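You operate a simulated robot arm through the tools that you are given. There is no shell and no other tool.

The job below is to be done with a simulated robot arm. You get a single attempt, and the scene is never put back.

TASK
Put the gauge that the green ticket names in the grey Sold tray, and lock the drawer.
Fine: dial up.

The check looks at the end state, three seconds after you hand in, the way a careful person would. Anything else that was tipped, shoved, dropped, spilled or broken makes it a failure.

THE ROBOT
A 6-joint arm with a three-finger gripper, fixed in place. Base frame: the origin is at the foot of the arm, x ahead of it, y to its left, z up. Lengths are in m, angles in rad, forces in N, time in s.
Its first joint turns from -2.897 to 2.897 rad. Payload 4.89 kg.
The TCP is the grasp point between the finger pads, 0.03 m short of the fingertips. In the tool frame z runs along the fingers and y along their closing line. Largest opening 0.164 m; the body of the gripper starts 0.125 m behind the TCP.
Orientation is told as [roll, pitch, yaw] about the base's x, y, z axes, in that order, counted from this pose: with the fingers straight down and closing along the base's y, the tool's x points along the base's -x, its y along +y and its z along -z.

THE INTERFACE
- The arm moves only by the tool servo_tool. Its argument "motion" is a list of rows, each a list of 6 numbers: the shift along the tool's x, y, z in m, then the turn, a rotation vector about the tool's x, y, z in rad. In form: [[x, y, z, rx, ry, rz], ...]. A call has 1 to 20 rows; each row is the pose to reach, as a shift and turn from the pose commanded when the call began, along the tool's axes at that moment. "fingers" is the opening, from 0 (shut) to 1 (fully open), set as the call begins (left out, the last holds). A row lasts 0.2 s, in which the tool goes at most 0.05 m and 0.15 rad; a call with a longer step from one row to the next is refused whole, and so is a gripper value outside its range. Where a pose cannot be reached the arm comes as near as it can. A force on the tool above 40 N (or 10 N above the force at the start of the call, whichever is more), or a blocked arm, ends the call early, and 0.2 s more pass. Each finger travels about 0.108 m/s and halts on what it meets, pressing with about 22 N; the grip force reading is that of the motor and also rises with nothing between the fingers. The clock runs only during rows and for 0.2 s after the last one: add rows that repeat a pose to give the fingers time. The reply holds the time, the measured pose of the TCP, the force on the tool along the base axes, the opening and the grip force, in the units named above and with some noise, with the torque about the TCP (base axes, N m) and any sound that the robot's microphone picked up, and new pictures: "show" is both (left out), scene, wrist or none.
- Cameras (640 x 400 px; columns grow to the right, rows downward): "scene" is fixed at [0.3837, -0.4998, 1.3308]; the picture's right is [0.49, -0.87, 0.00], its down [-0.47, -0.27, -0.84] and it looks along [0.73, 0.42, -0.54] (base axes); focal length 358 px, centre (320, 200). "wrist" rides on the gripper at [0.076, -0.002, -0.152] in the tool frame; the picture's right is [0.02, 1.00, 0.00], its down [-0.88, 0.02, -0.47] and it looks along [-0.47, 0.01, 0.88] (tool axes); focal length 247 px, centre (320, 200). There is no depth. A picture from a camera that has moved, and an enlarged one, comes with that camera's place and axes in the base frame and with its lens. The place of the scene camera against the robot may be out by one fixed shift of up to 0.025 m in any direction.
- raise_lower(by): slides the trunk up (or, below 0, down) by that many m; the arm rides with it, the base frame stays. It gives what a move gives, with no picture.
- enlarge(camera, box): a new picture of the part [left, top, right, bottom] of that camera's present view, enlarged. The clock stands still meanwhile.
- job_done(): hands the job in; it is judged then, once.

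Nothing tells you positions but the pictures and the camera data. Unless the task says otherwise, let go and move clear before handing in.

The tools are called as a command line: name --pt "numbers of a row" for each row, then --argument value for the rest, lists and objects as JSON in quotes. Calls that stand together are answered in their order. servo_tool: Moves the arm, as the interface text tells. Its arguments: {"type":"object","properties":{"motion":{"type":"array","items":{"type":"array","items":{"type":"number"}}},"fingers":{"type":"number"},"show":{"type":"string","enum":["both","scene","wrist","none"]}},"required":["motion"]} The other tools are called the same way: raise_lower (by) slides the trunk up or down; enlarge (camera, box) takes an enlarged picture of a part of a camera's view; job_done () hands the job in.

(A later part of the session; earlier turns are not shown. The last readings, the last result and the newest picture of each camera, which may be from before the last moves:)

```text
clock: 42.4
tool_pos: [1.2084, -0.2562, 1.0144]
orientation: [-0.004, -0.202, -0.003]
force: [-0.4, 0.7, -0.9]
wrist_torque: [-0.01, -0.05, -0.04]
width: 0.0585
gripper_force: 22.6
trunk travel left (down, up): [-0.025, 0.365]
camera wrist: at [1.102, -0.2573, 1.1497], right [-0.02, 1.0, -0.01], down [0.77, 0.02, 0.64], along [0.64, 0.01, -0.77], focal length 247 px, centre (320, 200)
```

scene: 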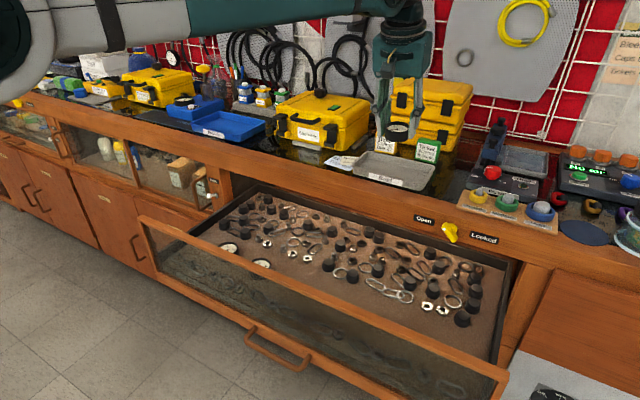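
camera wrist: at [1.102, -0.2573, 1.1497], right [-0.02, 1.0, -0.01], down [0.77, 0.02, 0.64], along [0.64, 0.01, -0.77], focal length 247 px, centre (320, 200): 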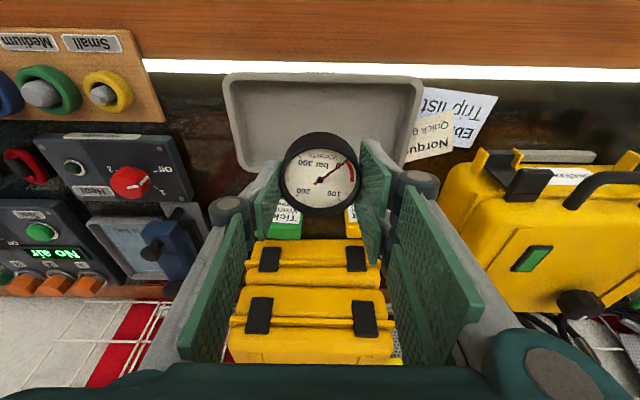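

The gauge is above the tray center. I'll lower it toward the tray in two stages, watching force and reach.

servo_tool --pt "0.006 0.001 0.0294 0 0 0" --pt "0.012 0.001 0.0588 0 0 0" --pt "0.016 0.001 0.0784 0 0 0"

enlarge --camera "scene" --box '[330, 90, 490, 200]'

enlarge --camera "wrist" --box '[200, 40, 440, 240]'

```text
clock: 43.2
tool_pos: [1.208, -0.2557, 0.9374]
orientation: [-0.003, -0.202, -0.003]
force: [-0.2, 0.7, -1.3]
wrist_torque: [0.0, -0.08, 0.02]
width: 0.0584
gripper_force: 22.0
trunk travel left (down, up): [-0.025, 0.365]
camera wrist: at [1.1029, -0.2569, 1.0723], right [-0.02, 1.0, -0.01], down [0.77, 0.02, 0.64], along [0.64, 0.01, -0.77], focal length 247 px, centre (320, 200)
```

scene: 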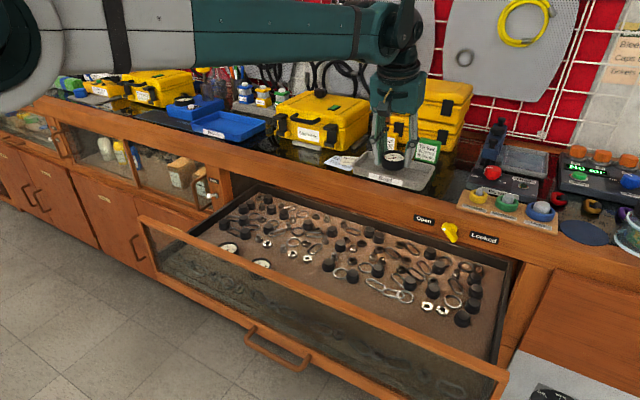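
wrist: 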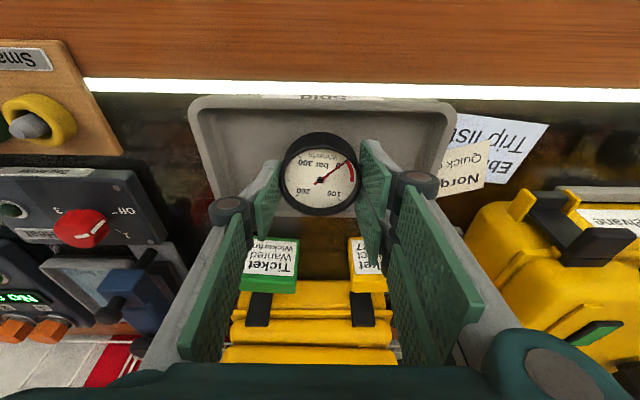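

```text
3.64 times, centred on (410, 145) of scene
camera zoom: at [0.3837, -0.4998, 1.3308], right [0.49, -0.87, 0.0], down [-0.47, -0.27, -0.84], along [0.73, 0.42, -0.54], focal length 1300 px, centre (-7, 400)
```

zoom: 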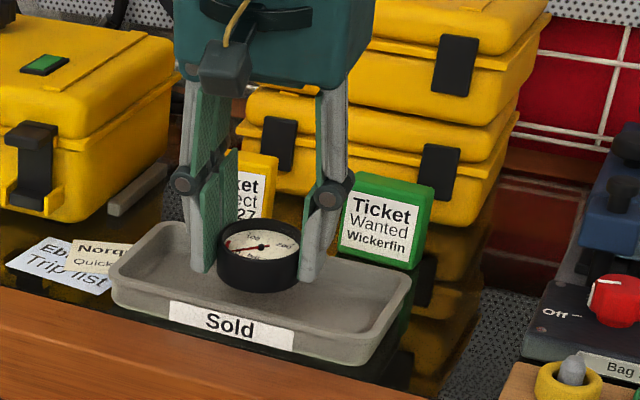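

```text
2.00 times, centred on (320, 140) of wrist
camera zoom: at [1.1029, -0.2569, 1.0723], right [-0.02, 1.0, -0.01], down [0.77, 0.02, 0.64], along [0.64, 0.01, -0.77], focal length 494 px, centre (320, 320)
```

zoom: 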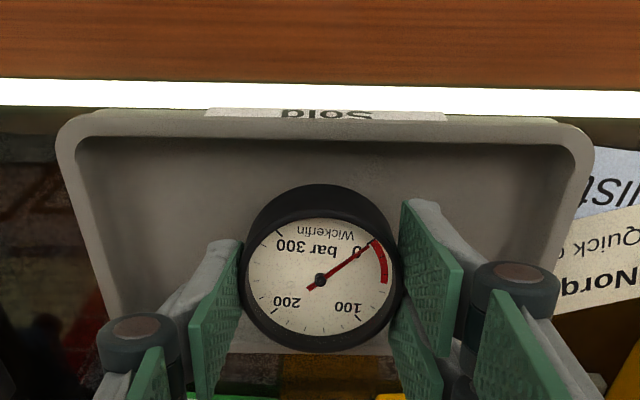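

The gauge sits centered over the tray floor with margin all round. I'll lower it in small steps.

servo_tool --pt "0.0016 0 0.0078 0 0 0" --pt "0.0032 0 0.0157 0 0 0" --show "none"

enlarge --camera "scene" --box '[350, 120, 450, 190]'

```text
clock: 43.8
tool_pos: [1.2087, -0.2574, 0.9209]
orientation: [-0.003, -0.199, -0.005]
force: [-0.6, -0.5, -0.9]
wrist_torque: [-0.02, 0.01, 0.0]
width: 0.0585
gripper_force: 21.9
trunk travel left (down, up): [-0.025, 0.365]
```

```text
5.71 times, centred on (400, 155) of scene
camera zoom: at [0.3837, -0.4998, 1.3308], right [0.49, -0.87, 0.0], down [-0.47, -0.27, -0.84], along [0.73, 0.42, -0.54], focal length 2043 px, centre (-137, 457)
```

zoom: 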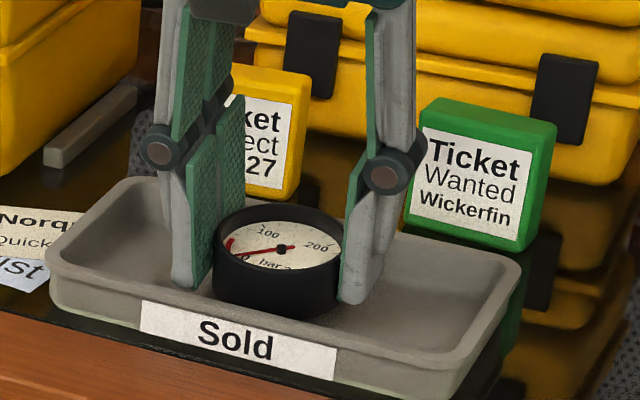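

servo_tool --pt "0.0003 0 0.0015 0 0 0" --pt "0.0006 0 0.0029 0 0 0" --pt "0.0008 0 0.0039 0 0 0" --show "none"

```text
clock: 44.6
tool_pos: [1.2089, -0.2553, 0.9156]
orientation: [-0.002, -0.2, -0.003]
force: [0.1, -0.4, -0.9]
wrist_torque: [0.0, -0.03, -0.01]
width: 0.0583
gripper_force: 21.9
trunk travel left (down, up): [-0.025, 0.365]
```

servo_tool --pt "0.0002 0 0.001 0 0 0" --pt "0.0004 0 0.002 0 0 0" --pt "0.0005 0 0.0025 0 0 0" --show "wrist"

enlarge --camera "scene" --box '[370, 140, 430, 180]'

```text
clock: 45.4
tool_pos: [1.2098, -0.2561, 0.9151]
orientation: [-0.005, -0.2, -0.004]
force: [-0.1, -0.4, -1.8]
wrist_torque: [-0.02, 0.02, -0.01]
width: 0.0585
gripper_force: 22.2
trunk travel left (down, up): [-0.025, 0.365]
camera wrist: at [1.1043, -0.2572, 1.0495], right [-0.02, 1.0, -0.01], down [0.77, 0.02, 0.64], along [0.64, 0.01, -0.77], focal length 247 px, centre (320, 200)
```

wrist: 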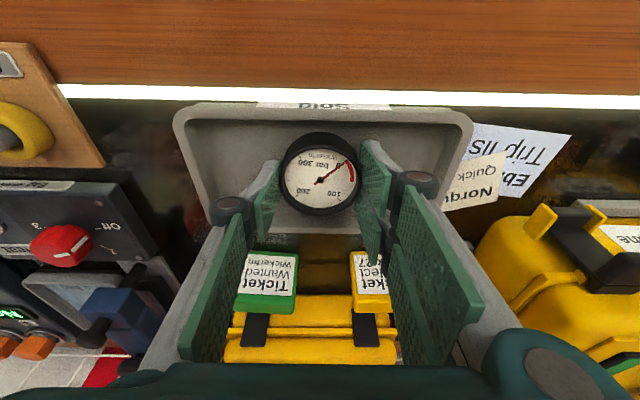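

```text
10.00 times, centred on (400, 160) of scene
camera zoom: at [0.3837, -0.4998, 1.3308], right [0.49, -0.87, 0.0], down [-0.47, -0.27, -0.84], along [0.73, 0.42, -0.54], focal length 3575 px, centre (-480, 600)
```

zoom: 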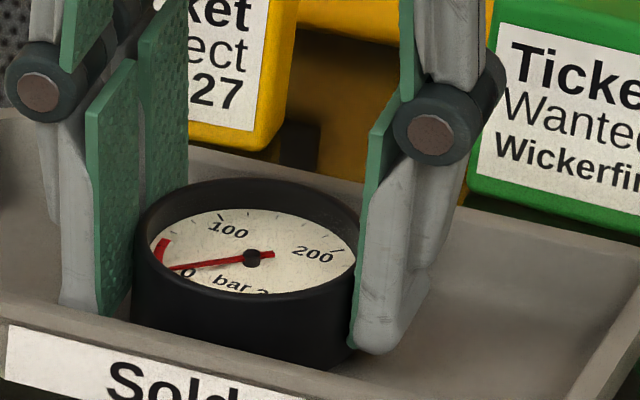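

No contact yet. I'll keep lowering by small steps.

servo_tool --pt "0.0002 0 0.001 0 0 0" --pt "0.0004 0 0.002 0 0 0" --pt "0.0006 0 0.003 0 0 0" --show "none"

```text
clock: 46.2
tool_pos: [1.2089, -0.2566, 0.9122]
orientation: [-0.003, -0.2, -0.004]
force: [1.0, -3.3, 15.3]
wrist_torque: [-0.17, 0.39, 0.09]
width: 0.0586
gripper_force: 21.8
trunk travel left (down, up): [-0.025, 0.365]
```

Contact with the tray floor (15 N). I'll release the gauge here.

servo_tool --pt "-0.0002 0 -0.001 0 0 0" --pt "-0.0002 0 -0.001 0 0 0" --pt "-0.0002 0 -0.001 0 0 0" --fingers 0.49

enlarge --camera "scene" --box '[350, 120, 450, 190]'

enlarge --camera "wrist" --box '[200, 80, 440, 280]'

```text
clock: 47.0
tool_pos: [1.2104, -0.2553, 0.9124]
orientation: [-0.003, -0.201, -0.003]
force: [-0.6, -0.4, 0.0]
wrist_torque: [-0.03, 0.01, 0.02]
width: 0.0803
gripper_force: 0.1
trunk travel left (down, up): [-0.025, 0.365]
camera wrist: at [1.1046, -0.2561, 1.0466], right [-0.02, 1.0, -0.01], down [0.77, 0.02, 0.64], along [0.64, 0.01, -0.77], focal length 247 px, centre (320, 200)
```

scene: 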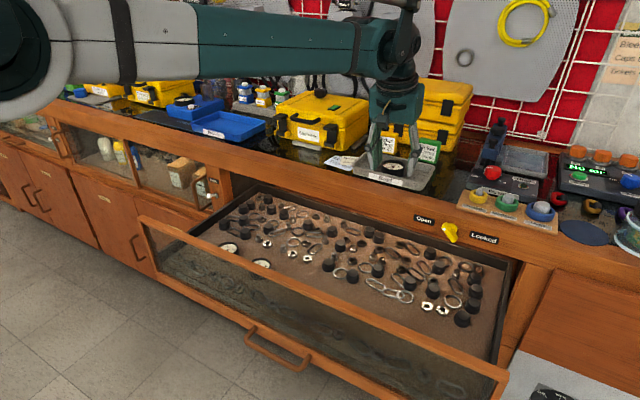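
wrist: 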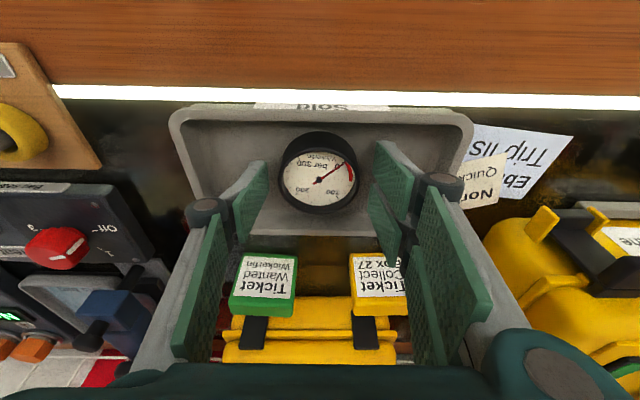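

```text
5.71 times, centred on (400, 155) of scene
camera zoom: at [0.3837, -0.4998, 1.3308], right [0.49, -0.87, 0.0], down [-0.47, -0.27, -0.84], along [0.73, 0.42, -0.54], focal length 2043 px, centre (-137, 457)
```

zoom: 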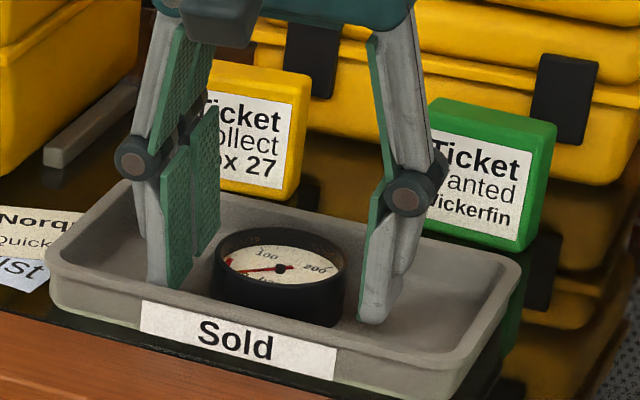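

```text
2.00 times, centred on (320, 180) of wrist
camera zoom: at [1.1046, -0.2561, 1.0466], right [-0.02, 1.0, -0.01], down [0.77, 0.02, 0.64], along [0.64, 0.01, -0.77], focal length 494 px, centre (320, 240)
```

zoom: 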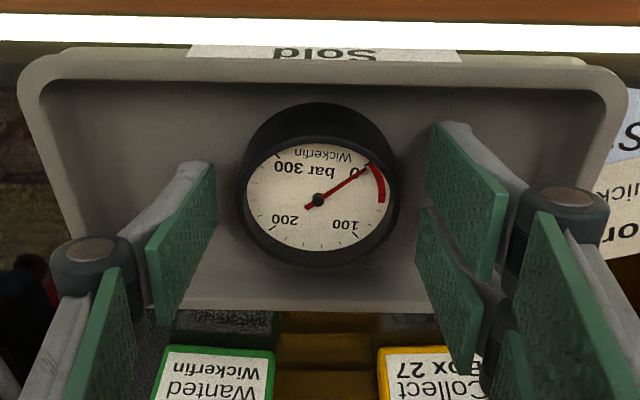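

The Wickerfin gauge sits flat in the Sold tray, dial up. I'll lift straight up and clear of it.

servo_tool --pt "-0.003 0 -0.0147 0 0 0" --pt "-0.009 0 -0.0441 0 0 0" --pt "-0.0165 0 -0.0808 0 0 0" --pt "-0.0241 0 -0.1176 0 0 0"

enlarge --camera "scene" --box '[350, 120, 450, 190]'

```text
clock: 48.0
tool_pos: [1.209, -0.2547, 1.031]
orientation: [-0.003, -0.198, -0.005]
force: [0.8, -0.2, -1.6]
wrist_torque: [0.05, 0.12, -0.01]
width: 0.0804
gripper_force: 0.0
trunk travel left (down, up): [-0.025, 0.365]
camera wrist: at [1.104, -0.2546, 1.1657], right [-0.02, 1.0, -0.01], down [0.77, 0.02, 0.64], along [0.64, 0.01, -0.77], focal length 247 px, centre (320, 200)
```

scene: 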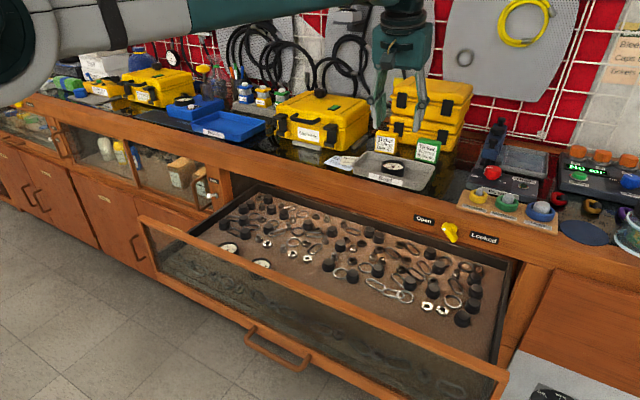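
wrist: 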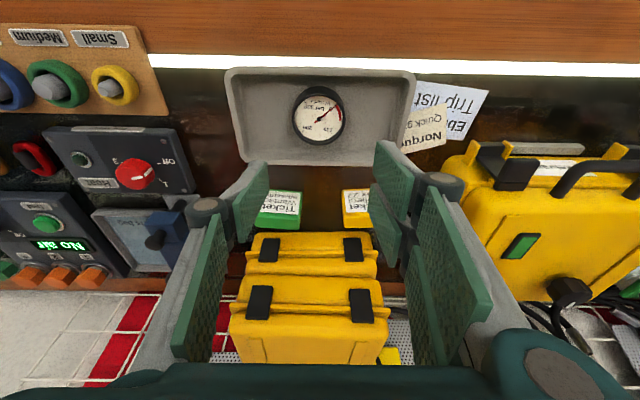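

```text
5.71 times, centred on (400, 155) of scene
camera zoom: at [0.3837, -0.4998, 1.3308], right [0.49, -0.87, 0.0], down [-0.47, -0.27, -0.84], along [0.73, 0.42, -0.54], focal length 2043 px, centre (-137, 457)
```

zoom: 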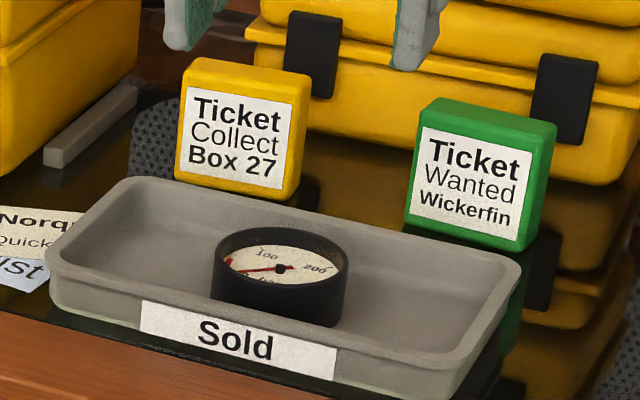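

The gauge is standing well in the tray. I'll retreat to in front of the drawer to push it shut.

servo_tool --pt "0.0448 0.0075 -0.0025 0 -0.0227 0" --pt "0.0897 0.0151 -0.005 0 -0.0454 0" --pt "0.1345 0.0226 -0.0075 0 -0.0681 0" --pt "0.1794 0.0302 -0.01 0 -0.0908 0" --pt "0.2242 0.0377 -0.0125 0 -0.1135 0" --pt "0.2691 0.0453 -0.0151 0 -0.1362 0" --pt "0.3139 0.0528 -0.0176 0 -0.1589 0" --pt "0.3588 0.0604 -0.0201 0 -0.1816 0" --pt "0.4036 0.0679 -0.0226 0 -0.2043 0" --pt "0.4485 0.0755 -0.0251 0 -0.227 0" --pt "0.4933 0.083 -0.0276 0 -0.25 0" --fingers 0.244

```text
clock: 50.4
tool_pos: [0.7229, -0.1692, 0.9568]
orientation: [-0.004, -0.449, -0.002]
force: [2.9, -0.2, -1.6]
wrist_torque: [0.1, 0.28, 0.03]
width: 0.0402
gripper_force: 0.1
trunk travel left (down, up): [-0.025, 0.365]
camera wrist: at [0.587, -0.1699, 1.0615], right [-0.02, 1.0, -0.01], down [0.59, 0.02, 0.81], along [0.81, 0.01, -0.59], focal length 247 px, centre (320, 200)
```

scene: 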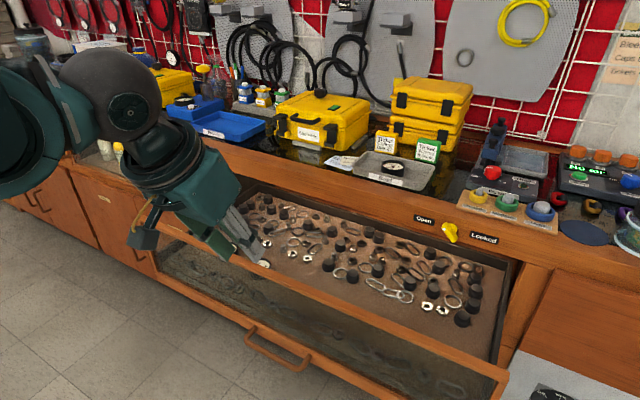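
wrist: 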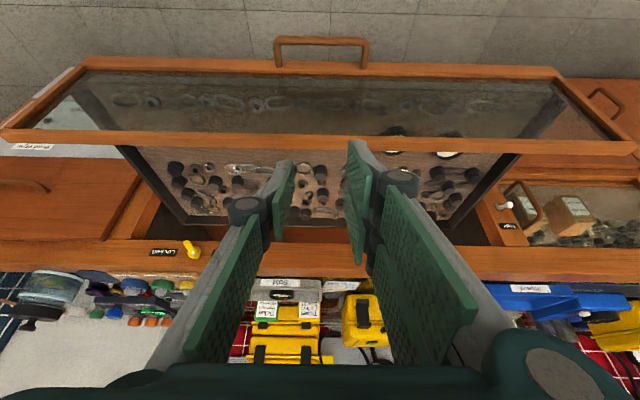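

Now I'll roll the gripper to close across the handle bar again and lower it in front of the drawer.

servo_tool --pt "0 0 0 0 0 -0.143" --pt "0 0 0 0 0 -0.286" --pt "0 0 0 0 0 -0.428" --pt "0 0 0 0 0 -0.571" --pt "0 0 0 0 0 -0.714" --pt "0 0 0 0 0 -0.857" --pt "0 0 0 0 0 -1.0" --pt "0 0 0 0 0 -1.142" --pt "0 0 0 0 0 -1.285" --pt "0 0 0 0 0 -1.428" --pt "0 0 0 0 0 -1.571" --show "none"

servo_tool --pt "0.001 0.0169 0.0349 0 0 0" --pt "0.002 0.0337 0.0698 0 0 0" --pt "0.003 0.0506 0.1046 0 0 0" --pt "0.003 0.0674 0.1395 0 0 0"

enlarge --camera "wrist" --box '[220, 40, 420, 240]'

```text
clock: 52.8
tool_pos: [0.7213, -0.1715, 0.9609]
orientation: [-0.451, 0.006, 1.567]
force: [-0.1, -1.0, 0.6]
wrist_torque: [0.01, 0.0, 0.01]
width: 0.04
gripper_force: 0.1
trunk travel left (down, up): [-0.025, 0.365]
```

```text
clock: 53.8
tool_pos: [0.7225, -0.1748, 0.806]
orientation: [-0.449, 0.002, 1.568]
force: [-0.7, -0.1, 0.3]
wrist_torque: [-0.07, -0.17, -0.07]
width: 0.04
gripper_force: 0.0
trunk travel left (down, up): [-0.025, 0.365]
camera wrist: at [0.6567, -0.25, 0.9457], right [-0.9, -0.02, -0.44], down [-0.22, 0.88, 0.41], along [0.38, 0.47, -0.8], focal length 247 px, centre (320, 200)
```

scene: 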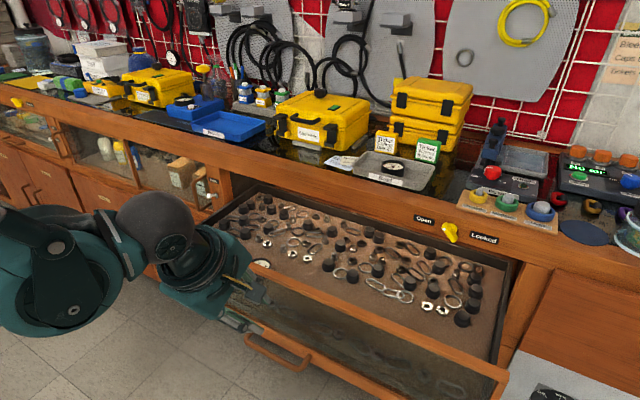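
wrist: 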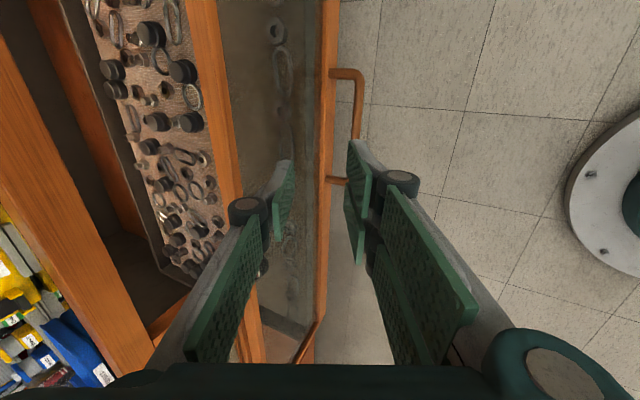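

```text
2.00 times, centred on (320, 140) of wrist
camera zoom: at [0.6567, -0.25, 0.9457], right [-0.9, -0.02, -0.44], down [-0.22, 0.88, 0.41], along [0.38, 0.47, -0.8], focal length 494 px, centre (320, 320)
```

zoom: 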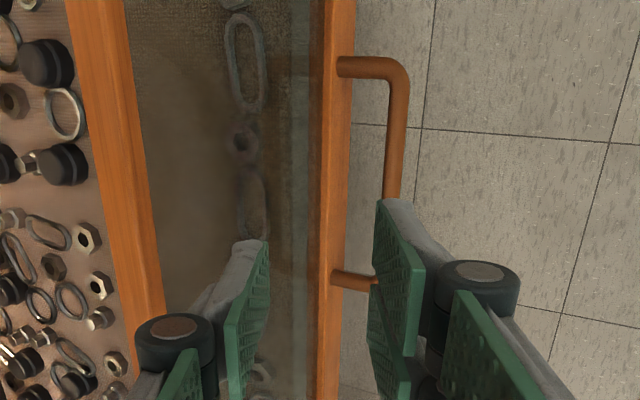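

The bar is at about x = 0.758, z = 0.615. I'll move to the pre-grasp just above it.

servo_tool --pt "-0.001 0.0196 0.0325 0 0 0" --pt "-0.002 0.0392 0.065 0 0 0" --pt "-0.0028 0.0588 0.0975 0 0 0" --show "wrist"

enlarge --camera "wrist" --box '[220, 60, 420, 260]'

```text
clock: 54.6
tool_pos: [0.7087, -0.1731, 0.6936]
orientation: [-0.45, 0.005, 1.567]
force: [-1.4, 1.0, 1.2]
wrist_torque: [-0.06, -0.13, -0.03]
width: 0.04
gripper_force: 0.1
trunk travel left (down, up): [-0.025, 0.365]
camera wrist: at [0.6432, -0.2495, 0.8322], right [-0.9, -0.02, -0.44], down [-0.22, 0.88, 0.41], along [0.38, 0.47, -0.8], focal length 247 px, centre (320, 200)
```

wrist: 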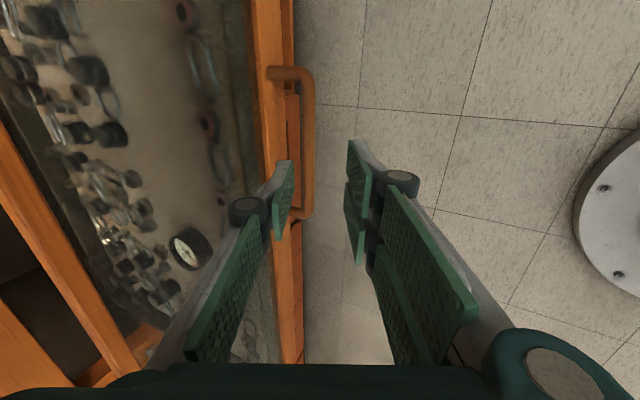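

```text
2.00 times, centred on (320, 160) of wrist
camera zoom: at [0.6432, -0.2495, 0.8322], right [-0.9, -0.02, -0.44], down [-0.22, 0.88, 0.41], along [0.38, 0.47, -0.8], focal length 494 px, centre (320, 280)
```

zoom: 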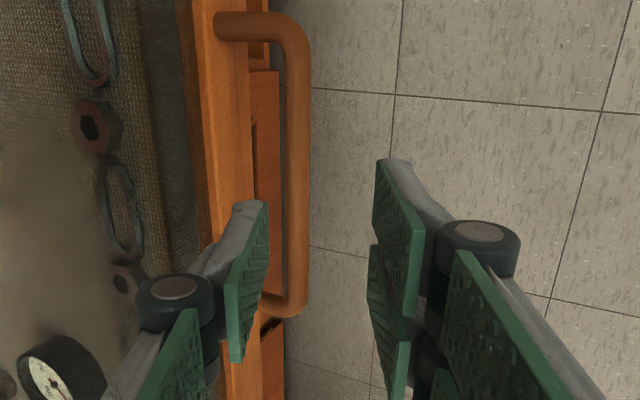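

This matches the earlier pre-grasp picture. I'll make the same 5 mm shift and descend, then cage the bar.

servo_tool --pt "0 -0.005 0.0 0 0 0" --pt "0 -0.005 0.025 0 0 0" --pt "0 -0.005 0.05 0 0 0" --pt "0 -0.005 0.068 0 0 0" --pt "0 -0.005 0.08 0 0 0" --show "wrist"

enlarge --camera "wrist" --box '[220, 80, 420, 280]'

```text
clock: 55.8
tool_pos: [0.7502, -0.1734, 0.6247]
orientation: [-0.448, 0.003, 1.566]
force: [-0.5, 0.4, 0.2]
wrist_torque: [-0.03, -0.07, -0.05]
width: 0.04
gripper_force: 0.1
trunk travel left (down, up): [-0.025, 0.365]
camera wrist: at [0.685, -0.2489, 0.7631], right [-0.9, -0.02, -0.43], down [-0.22, 0.88, 0.41], along [0.38, 0.47, -0.8], focal length 247 px, centre (320, 200)
```

wrist: 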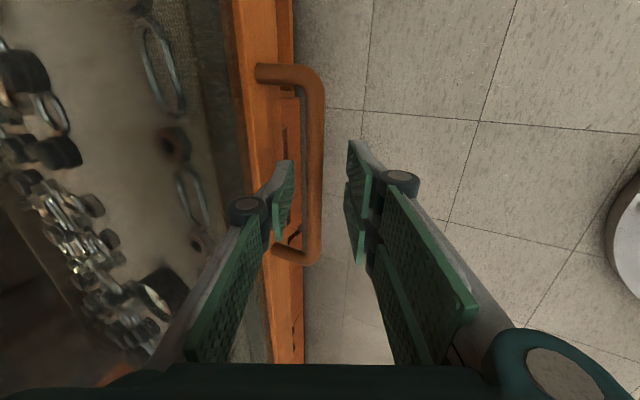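

```text
2.00 times, centred on (320, 180) of wrist
camera zoom: at [0.685, -0.2489, 0.7631], right [-0.9, -0.02, -0.43], down [-0.22, 0.88, 0.41], along [0.38, 0.47, -0.8], focal length 494 px, centre (320, 240)
```

zoom: 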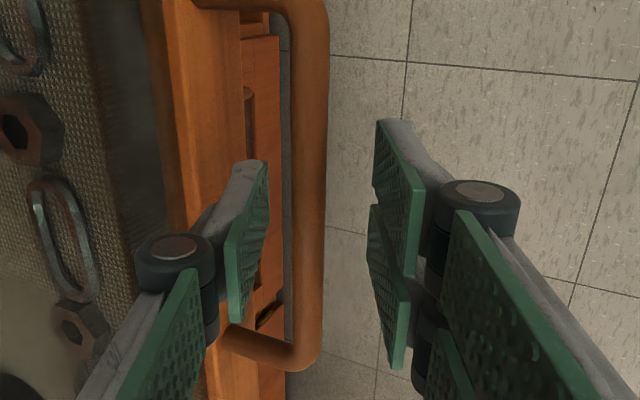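

The bar is between the fingers. I'll narrow to cage it and push the drawer in.

servo_tool --pt "0 -0.006 0 0 0 0" --pt "0 -0.015 0.0043 0 0 0" --pt "0 -0.033 0.013 0 0 0" --pt "0 -0.051 0.0217 0 0 0" --pt "0 -0.069 0.0304 0 0 0" --pt "0 -0.087 0.0391 0 0 0" --pt "0 -0.105 0.0477 0 0 0" --pt "0 -0.123 0.0564 0 0 0" --pt "0 -0.141 0.0651 0 0 0" --fingers 0.122

```text
clock: 57.8
tool_pos: [0.9041, -0.1705, 0.6286]
orientation: [-0.449, 0.005, 1.567]
force: [-0.7, -0.7, 1.1]
wrist_torque: [-0.01, -0.03, 0.03]
width: 0.02
gripper_force: 0.0
trunk travel left (down, up): [-0.025, 0.365]
camera wrist: at [0.8389, -0.2472, 0.7664], right [-0.9, -0.02, -0.44], down [-0.22, 0.88, 0.41], along [0.38, 0.47, -0.8], focal length 247 px, centre (320, 200)
```

scene: 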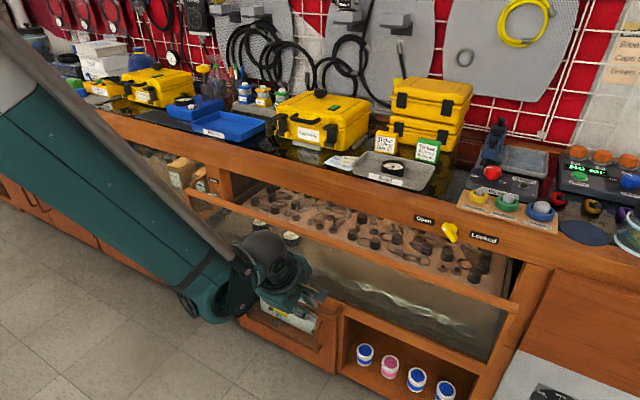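
wrist: 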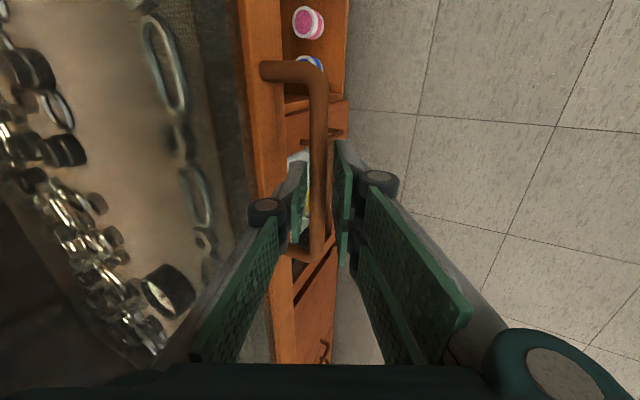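

The drawer is half closed with no load. I'll keep pushing.

servo_tool --pt "0 -0.0173 0.0101 0 0 0" --pt "0 -0.0347 0.0201 0 0 0" --pt "0 -0.0528 0.0287 0 0 0" --pt "0 -0.0708 0.0374 0 0 0" --pt "0 -0.0888 0.0461 0 0 0" --pt "0 -0.1023 0.0526 0 0 0" --pt "0 -0.1113 0.0569 0 0 0"

enlarge --camera "scene" --box '[180, 160, 540, 340]'

```text
clock: 59.4
tool_pos: [1.0301, -0.1746, 0.6246]
orientation: [-0.45, 0.006, 1.567]
force: [-0.9, -0.4, 0.6]
wrist_torque: [-0.02, -0.04, 0.03]
width: 0.02
gripper_force: 0.2
trunk travel left (down, up): [-0.025, 0.365]
camera wrist: at [0.9653, -0.2496, 0.7627], right [-0.9, -0.02, -0.44], down [-0.22, 0.88, 0.41], along [0.38, 0.47, -0.8], focal length 247 px, centre (320, 200)
```

scene: 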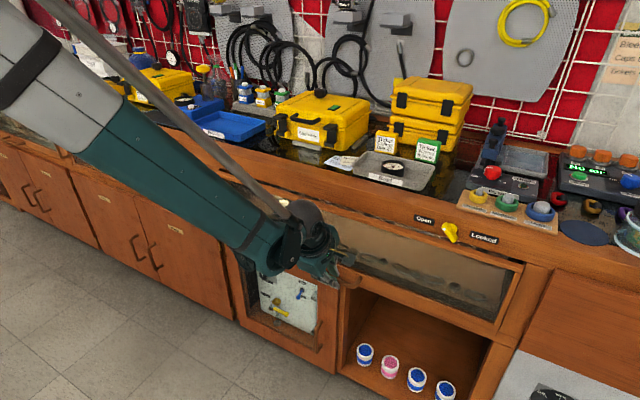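
wrist: 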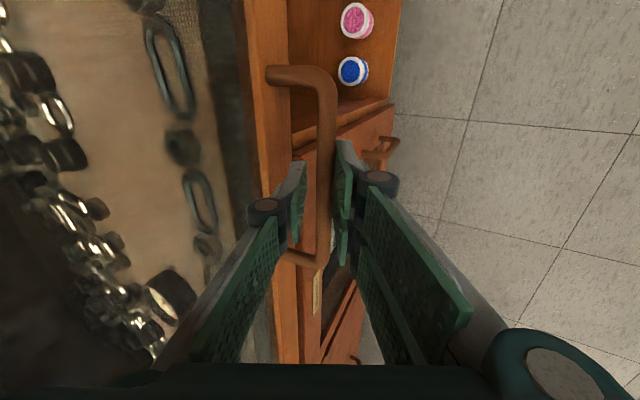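

```text
1.78 times, centred on (360, 250) of scene
camera zoom: at [0.3837, -0.4998, 1.3308], right [0.49, -0.87, 0.0], down [-0.47, -0.27, -0.84], along [0.73, 0.42, -0.54], focal length 636 px, centre (249, 111)
```

zoom: 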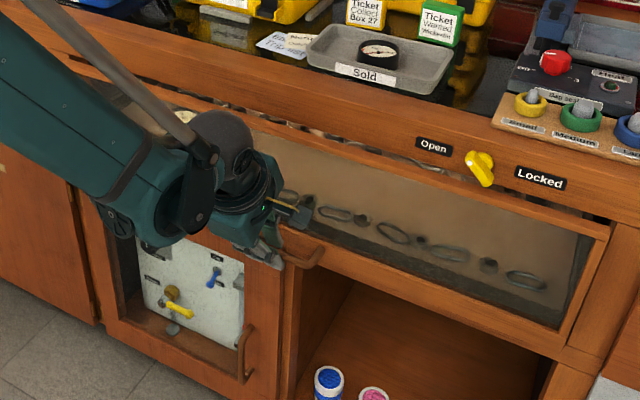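

Nearly shut, with about 1.5 cm left. I'll push the rest in small steps until it seats.

servo_tool --pt "0 -0.0054 0.0026 0 0 0" --pt "0 -0.0108 0.0052 0 0 0" --pt "0 -0.0144 0.007 0 0 0" --pt "0 -0.018 0.0087 0 0 0"

enlarge --camera "scene" --box '[360, 180, 560, 310]'

```text
clock: 60.4
tool_pos: [1.0502, -0.1755, 0.6237]
orientation: [-0.45, 0.003, 1.568]
force: [-0.8, 0.0, 0.2]
wrist_torque: [-0.01, 0.01, -0.04]
width: 0.02
gripper_force: 0.1
trunk travel left (down, up): [-0.025, 0.365]
camera wrist: at [0.9855, -0.2505, 0.7624], right [-0.9, -0.02, -0.43], down [-0.22, 0.88, 0.41], along [0.38, 0.47, -0.8], focal length 247 px, centre (320, 200)
```

scene: 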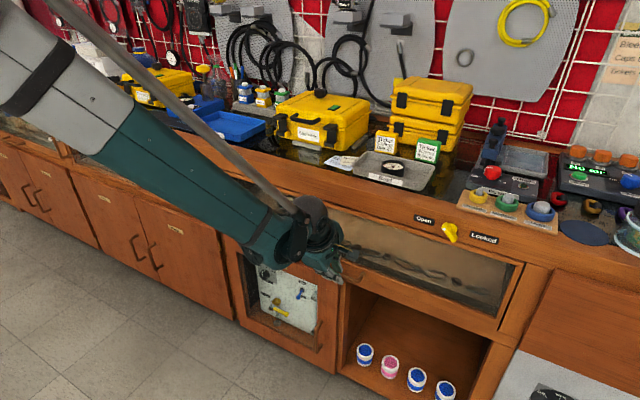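
wrist: 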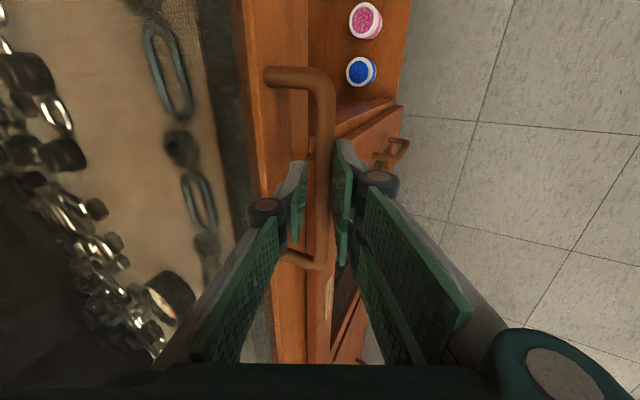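

```text
3.08 times, centred on (460, 245) of scene
camera zoom: at [0.3837, -0.4998, 1.3308], right [0.49, -0.87, 0.0], down [-0.47, -0.27, -0.84], along [0.73, 0.42, -0.54], focal length 1100 px, centre (-111, 62)
```

zoom: 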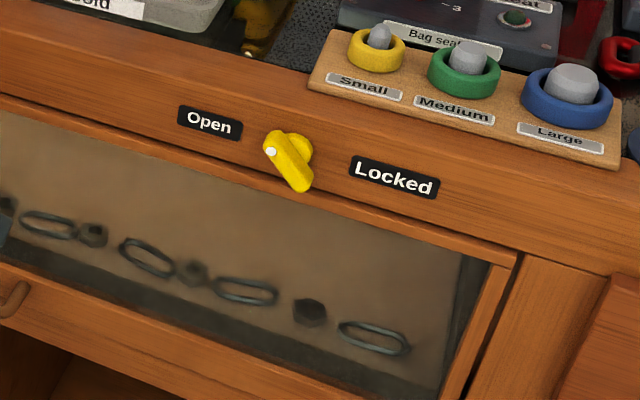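

It looks flush, but I'll push a few more millimeters until I feel it seat.

servo_tool --pt "0 -0.0018 0.0009 0 0 0" --pt "0 -0.0036 0.0017 0 0 0" --pt "0 -0.0054 0.0026 0 0 0" --show "none"

```text
clock: 61.2
tool_pos: [1.0561, -0.1732, 0.623]
orientation: [-0.45, 0.004, 1.568]
force: [0.2, 0.7, 0.2]
wrist_torque: [0.01, 0.0, -0.03]
width: 0.0202
gripper_force: 0.0
trunk travel left (down, up): [-0.025, 0.365]
```

servo_tool --pt "0 -0.0018 0.0009 0 0 0" --pt "0 -0.0036 0.0017 0 0 0"

enlarge --camera "scene" --box '[330, 190, 560, 340]'

enlarge --camera "wrist" --box '[220, 20, 420, 280]'

```text
clock: 61.8
tool_pos: [1.0601, -0.1738, 0.6234]
orientation: [-0.449, 0.003, 1.568]
force: [-10.4, 0.0, 0.1]
wrist_torque: [0.03, 0.19, 0.14]
width: 0.0235
gripper_force: 4.1
trunk travel left (down, up): [-0.025, 0.365]
camera wrist: at [0.9947, -0.2494, 0.7625], right [-0.9, -0.02, -0.43], down [-0.22, 0.88, 0.41], along [0.38, 0.47, -0.8], focal length 247 px, centre (320, 200)
```

scene: 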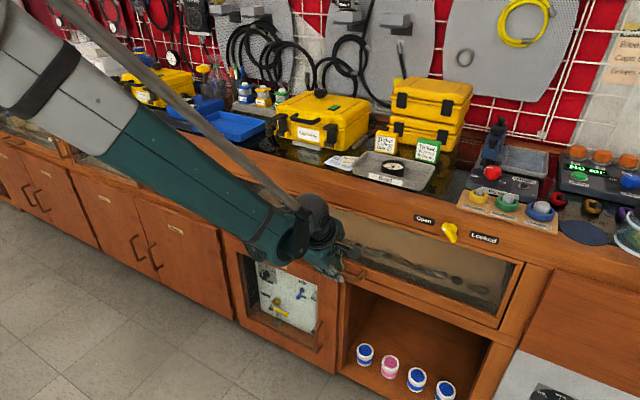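
wrist: 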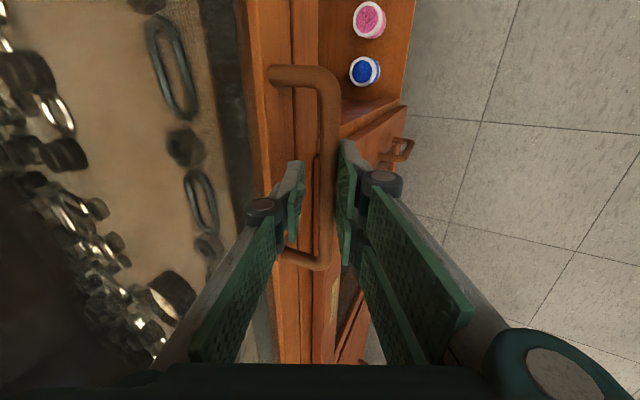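

```text
2.67 times, centred on (445, 265) of scene
camera zoom: at [0.3837, -0.4998, 1.3308], right [0.49, -0.87, 0.0], down [-0.47, -0.27, -0.84], along [0.73, 0.42, -0.54], focal length 953 px, centre (-13, 27)
```

zoom: 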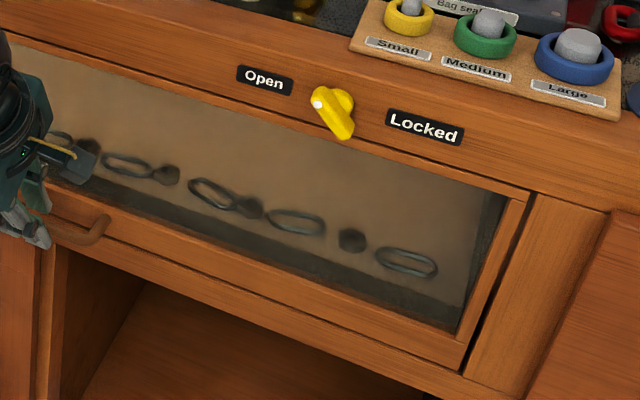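

```text
1.54 times, centred on (320, 150) of wrist
camera zoom: at [0.9947, -0.2494, 0.7625], right [-0.9, -0.02, -0.43], down [-0.22, 0.88, 0.41], along [0.38, 0.47, -0.8], focal length 380 px, centre (320, 277)
```

zoom: 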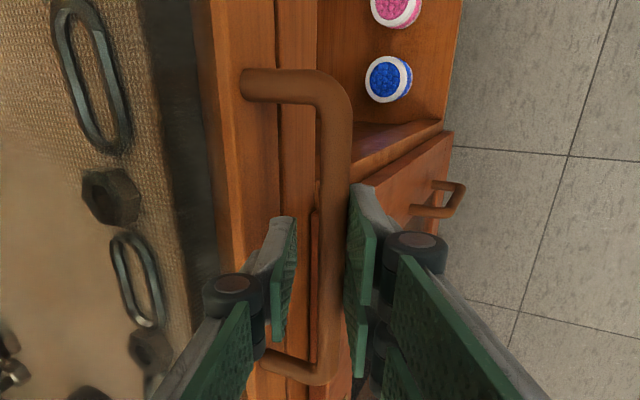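

The 10 N push-back says the drawer has seated closed. I'll open the fingers and back straight out along the finger direction so I don't drag the handle.

servo_tool --pt "0 0 0 0 0 0" --pt "0 0 -0.01 0 0 0" --pt "0 0 -0.035 0 0 0" --pt "0 0 -0.07 0 0 0" --pt "0 0 -0.11 0 0 0" --pt "0 0 -0.15 0 0 0" --fingers 0.244

enlarge --camera "scene" --box '[330, 190, 560, 340]'

```text
clock: 63.2
tool_pos: [0.9963, -0.174, 0.7559]
orientation: [-0.448, 0.003, 1.567]
force: [1.2, -0.2, -1.0]
wrist_torque: [0.08, 0.09, 0.0]
width: 0.04
gripper_force: 0.1
trunk travel left (down, up): [-0.025, 0.365]
camera wrist: at [0.9313, -0.2488, 0.8956], right [-0.9, -0.02, -0.43], down [-0.22, 0.88, 0.41], along [0.37, 0.47, -0.8], focal length 247 px, centre (320, 200)
```

scene: 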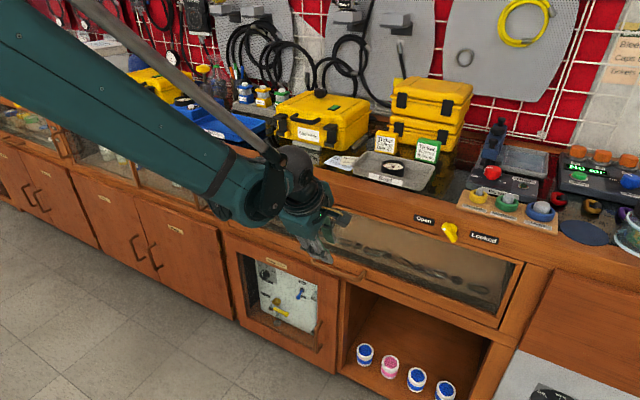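
wrist: 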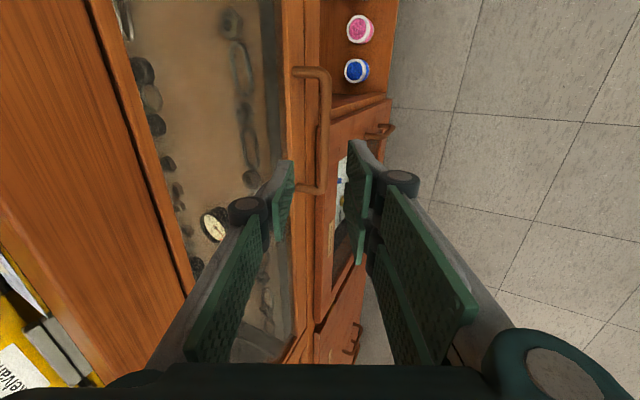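

```text
2.67 times, centred on (445, 265) of scene
camera zoom: at [0.3837, -0.4998, 1.3308], right [0.49, -0.87, 0.0], down [-0.47, -0.27, -0.84], along [0.73, 0.42, -0.54], focal length 953 px, centre (-13, 27)
```

zoom: 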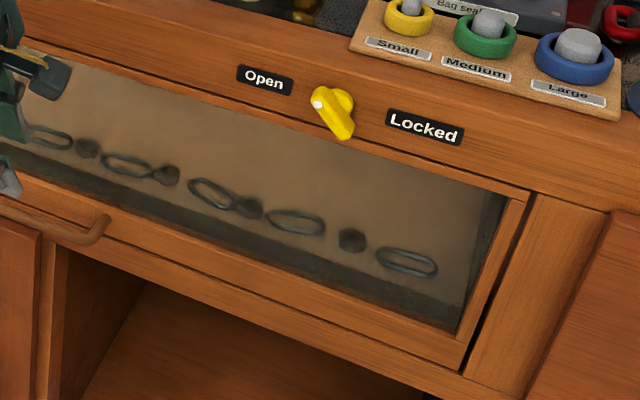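

The drawer is closed. Now I'll study the lock knob's shape closely.

enlarge --camera "scene" --box '[410, 205, 500, 260]'

enlarge --camera "scene" --box '[430, 215, 470, 250]'

enlarge --camera "scene" --box '[0, 85, 60, 125]'

```text
7.11 times, centred on (455, 232) of scene
camera zoom: at [0.3837, -0.4998, 1.3308], right [0.49, -0.87, 0.0], down [-0.47, -0.27, -0.84], along [0.73, 0.42, -0.54], focal length 2542 px, centre (-640, -31)
```

zoom: 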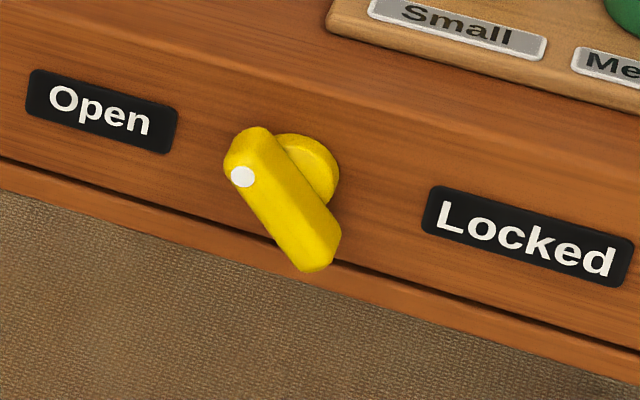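

```text
11.43 times, centred on (450, 232) of scene
camera zoom: at [0.3837, -0.4998, 1.3308], right [0.49, -0.87, 0.0], down [-0.47, -0.27, -0.84], along [0.73, 0.42, -0.54], focal length 4086 px, centre (-1166, -171)
```

zoom: 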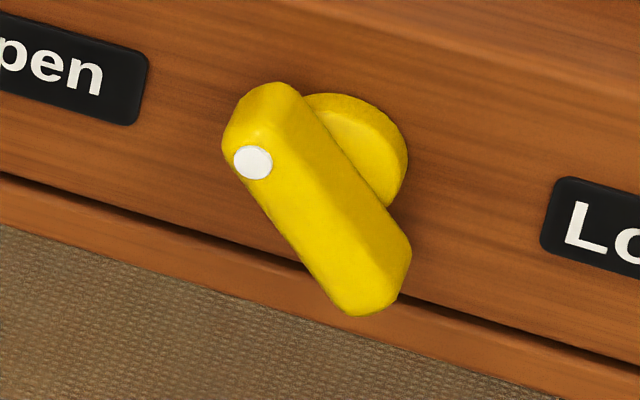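

```text
10.00 times, centred on (30, 105) of scene
camera zoom: at [0.3837, -0.4998, 1.3308], right [0.49, -0.87, 0.0], down [-0.47, -0.27, -0.84], along [0.73, 0.42, -0.54], focal length 3575 px, centre (3220, 1150)
```

zoom: 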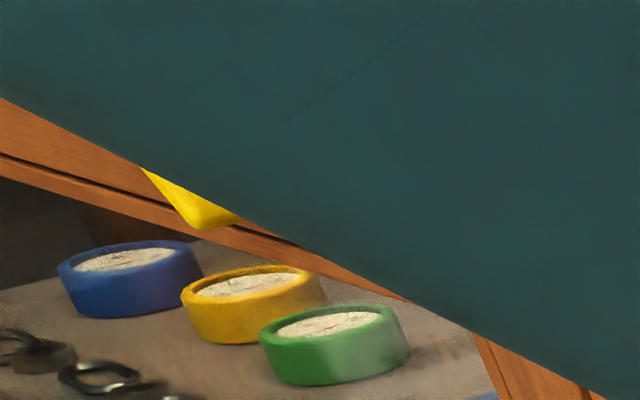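

The knob lever is a bar about 4.5 cm long, tilted about 37° from vertical with the dot end up toward Open, centered near (1.065, -0.437, 0.845). Locking means a clockwise turn of about 75-90° seen from the front. I'll back away, un-roll the gripper and get ready to point it straight at the knob.

servo_tool --pt "0.0239 0.0022 -0.0156 0 0 0.143" --pt "0.0478 0.0044 -0.0311 0 0 0.286" --pt "0.0717 0.0066 -0.0467 0 0 0.428" --pt "0.0956 0.0088 -0.0623 0 0 0.571" --pt "0.1195 0.011 -0.0779 0 0 0.714" --pt "0.1434 0.0131 -0.0934 0 0 0.857" --pt "0.1674 0.0153 -0.109 0 0 1.0" --pt "0.1913 0.0175 -0.1246 0 0 1.142" --pt "0.2152 0.0197 -0.1402 0 0 1.285" --pt "0.2391 0.0219 -0.1557 0 0 1.428" --pt "0.263 0.0241 -0.1713 0 0 1.571" --show "none"

servo_tool --pt "0 0 0 0 -0.125 0" --pt "0 0 0 0 -0.25 0" --pt "0 0 0 0 -0.375 0" --pt "0 0 0 0 -0.5 0" --pt "0 0 0 0 -0.625 0" --pt "0 0 0 0 -0.75 0" --pt "0 0 0 0 -0.875 0" --pt "0 0 0 0 -1.0 0" --pt "0 0 0 0 -1.122 0"

```text
clock: 65.6
tool_pos: [0.899, -0.4335, 0.9066]
orientation: [-0.003, -0.451, -0.004]
force: [0.6, 0.6, -0.4]
wrist_torque: [-0.06, 0.06, -0.03]
width: 0.0401
gripper_force: 0.1
trunk travel left (down, up): [-0.025, 0.365]
```

```text
clock: 67.6
tool_pos: [0.8974, -0.435, 0.9016]
orientation: [-2.153, -1.565, 2.15]
force: [-1.6, 1.3, 1.2]
wrist_torque: [0.0, 0.21, -0.16]
width: 0.0398
gripper_force: 0.0
trunk travel left (down, up): [-0.025, 0.365]
camera wrist: at [0.745, -0.4358, 0.8261], right [0.0, 1.0, -0.03], down [-0.48, 0.02, 0.88], along [0.88, 0.01, 0.48], focal length 247 px, centre (320, 200)
```

scene: 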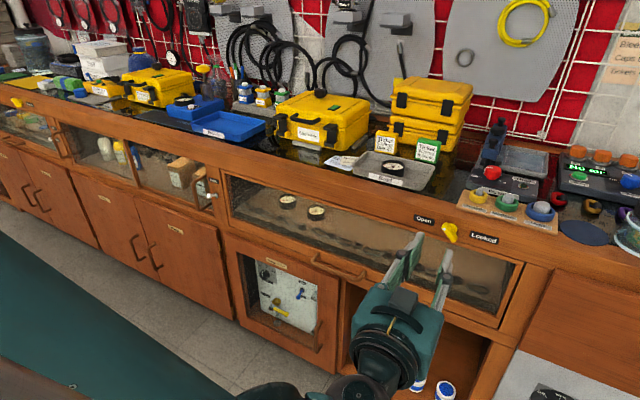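
wrist: 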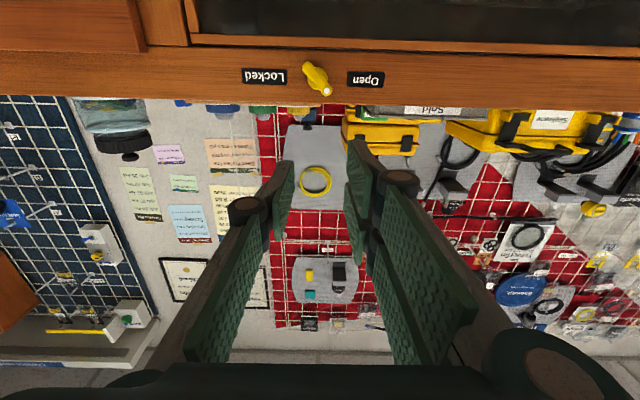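

The tool is level and facing the knob. I'll zoom in on it in the wrist camera.

enlarge --camera "wrist" --box '[230, 40, 410, 140]'

enlarge --camera "wrist" --box '[290, 50, 350, 110]'

```text
3.56 times, centred on (320, 90) of wrist
camera zoom: at [0.745, -0.4358, 0.8261], right [0.0, 1.0, -0.03], down [-0.48, 0.02, 0.88], along [0.88, 0.01, 0.48], focal length 878 px, centre (320, 591)
```

zoom: 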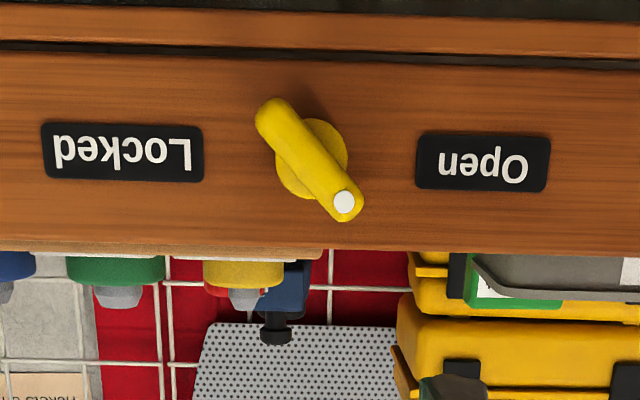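

```text
6.67 times, centred on (320, 80) of wrist
camera zoom: at [0.745, -0.4358, 0.8261], right [0.0, 1.0, -0.03], down [-0.48, 0.02, 0.88], along [0.88, 0.01, 0.48], focal length 1646 px, centre (320, 1000)
```

zoom: 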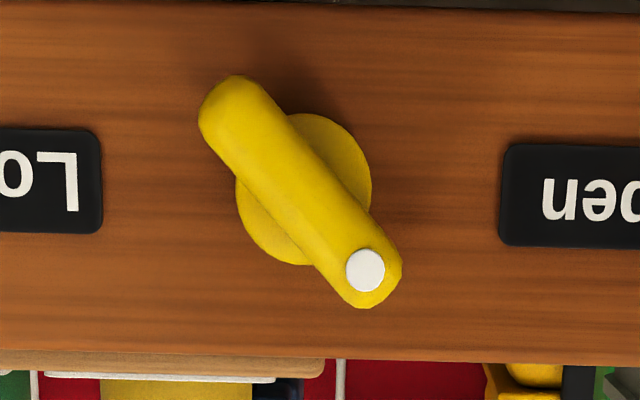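

The view is clear: the dot end points up toward Open at 38° from vertical, and the hub is at about y = -0.438, z = 0.841. I'll move in line with it, roll the gripper -0.66 rad so the fingers straddle the bar, and close the distance to about 10 cm.

servo_tool --pt "0.012 -0.0006 0.016 0 0 -0.132" --pt "0.024 -0.0012 0.032 0 0 -0.264" --pt "0.036 -0.0018 0.048 0 0 -0.396" --pt "0.048 -0.0024 0.064 0 0 -0.528" --pt "0.06 -0.003 0.08 0 0 -0.66"

enlarge --camera "wrist" --box '[220, 60, 420, 260]'

```text
clock: 68.8
tool_pos: [0.9774, -0.4387, 0.8421]
orientation: [-1.572, -0.905, 1.57]
force: [-1.4, 0.6, 1.7]
wrist_torque: [0.02, 0.12, 0.02]
width: 0.0399
gripper_force: 0.2
trunk travel left (down, up): [-0.025, 0.365]
camera wrist: at [0.8255, -0.4863, 0.7844], right [0.0, 0.77, -0.63], down [-0.47, 0.56, 0.68], along [0.88, 0.3, 0.37], focal length 247 px, centre (320, 200)
```

scene: 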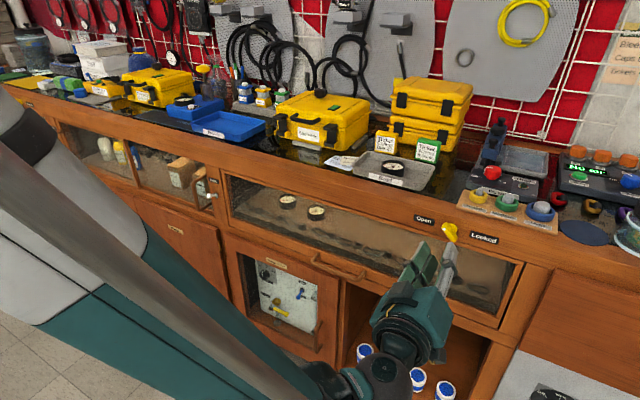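
wrist: 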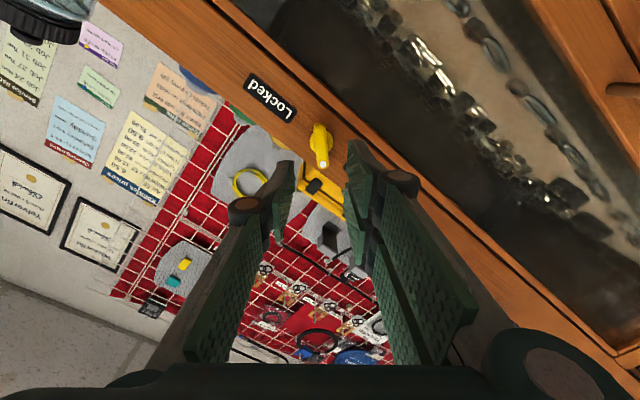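

```text
2.00 times, centred on (320, 160) of wrist
camera zoom: at [0.8255, -0.4863, 0.7844], right [0.0, 0.77, -0.63], down [-0.47, 0.56, 0.68], along [0.88, 0.3, 0.37], focal length 494 px, centre (320, 280)
```

zoom: 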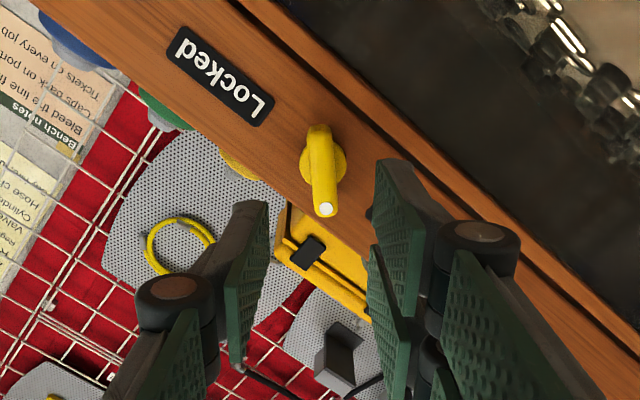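

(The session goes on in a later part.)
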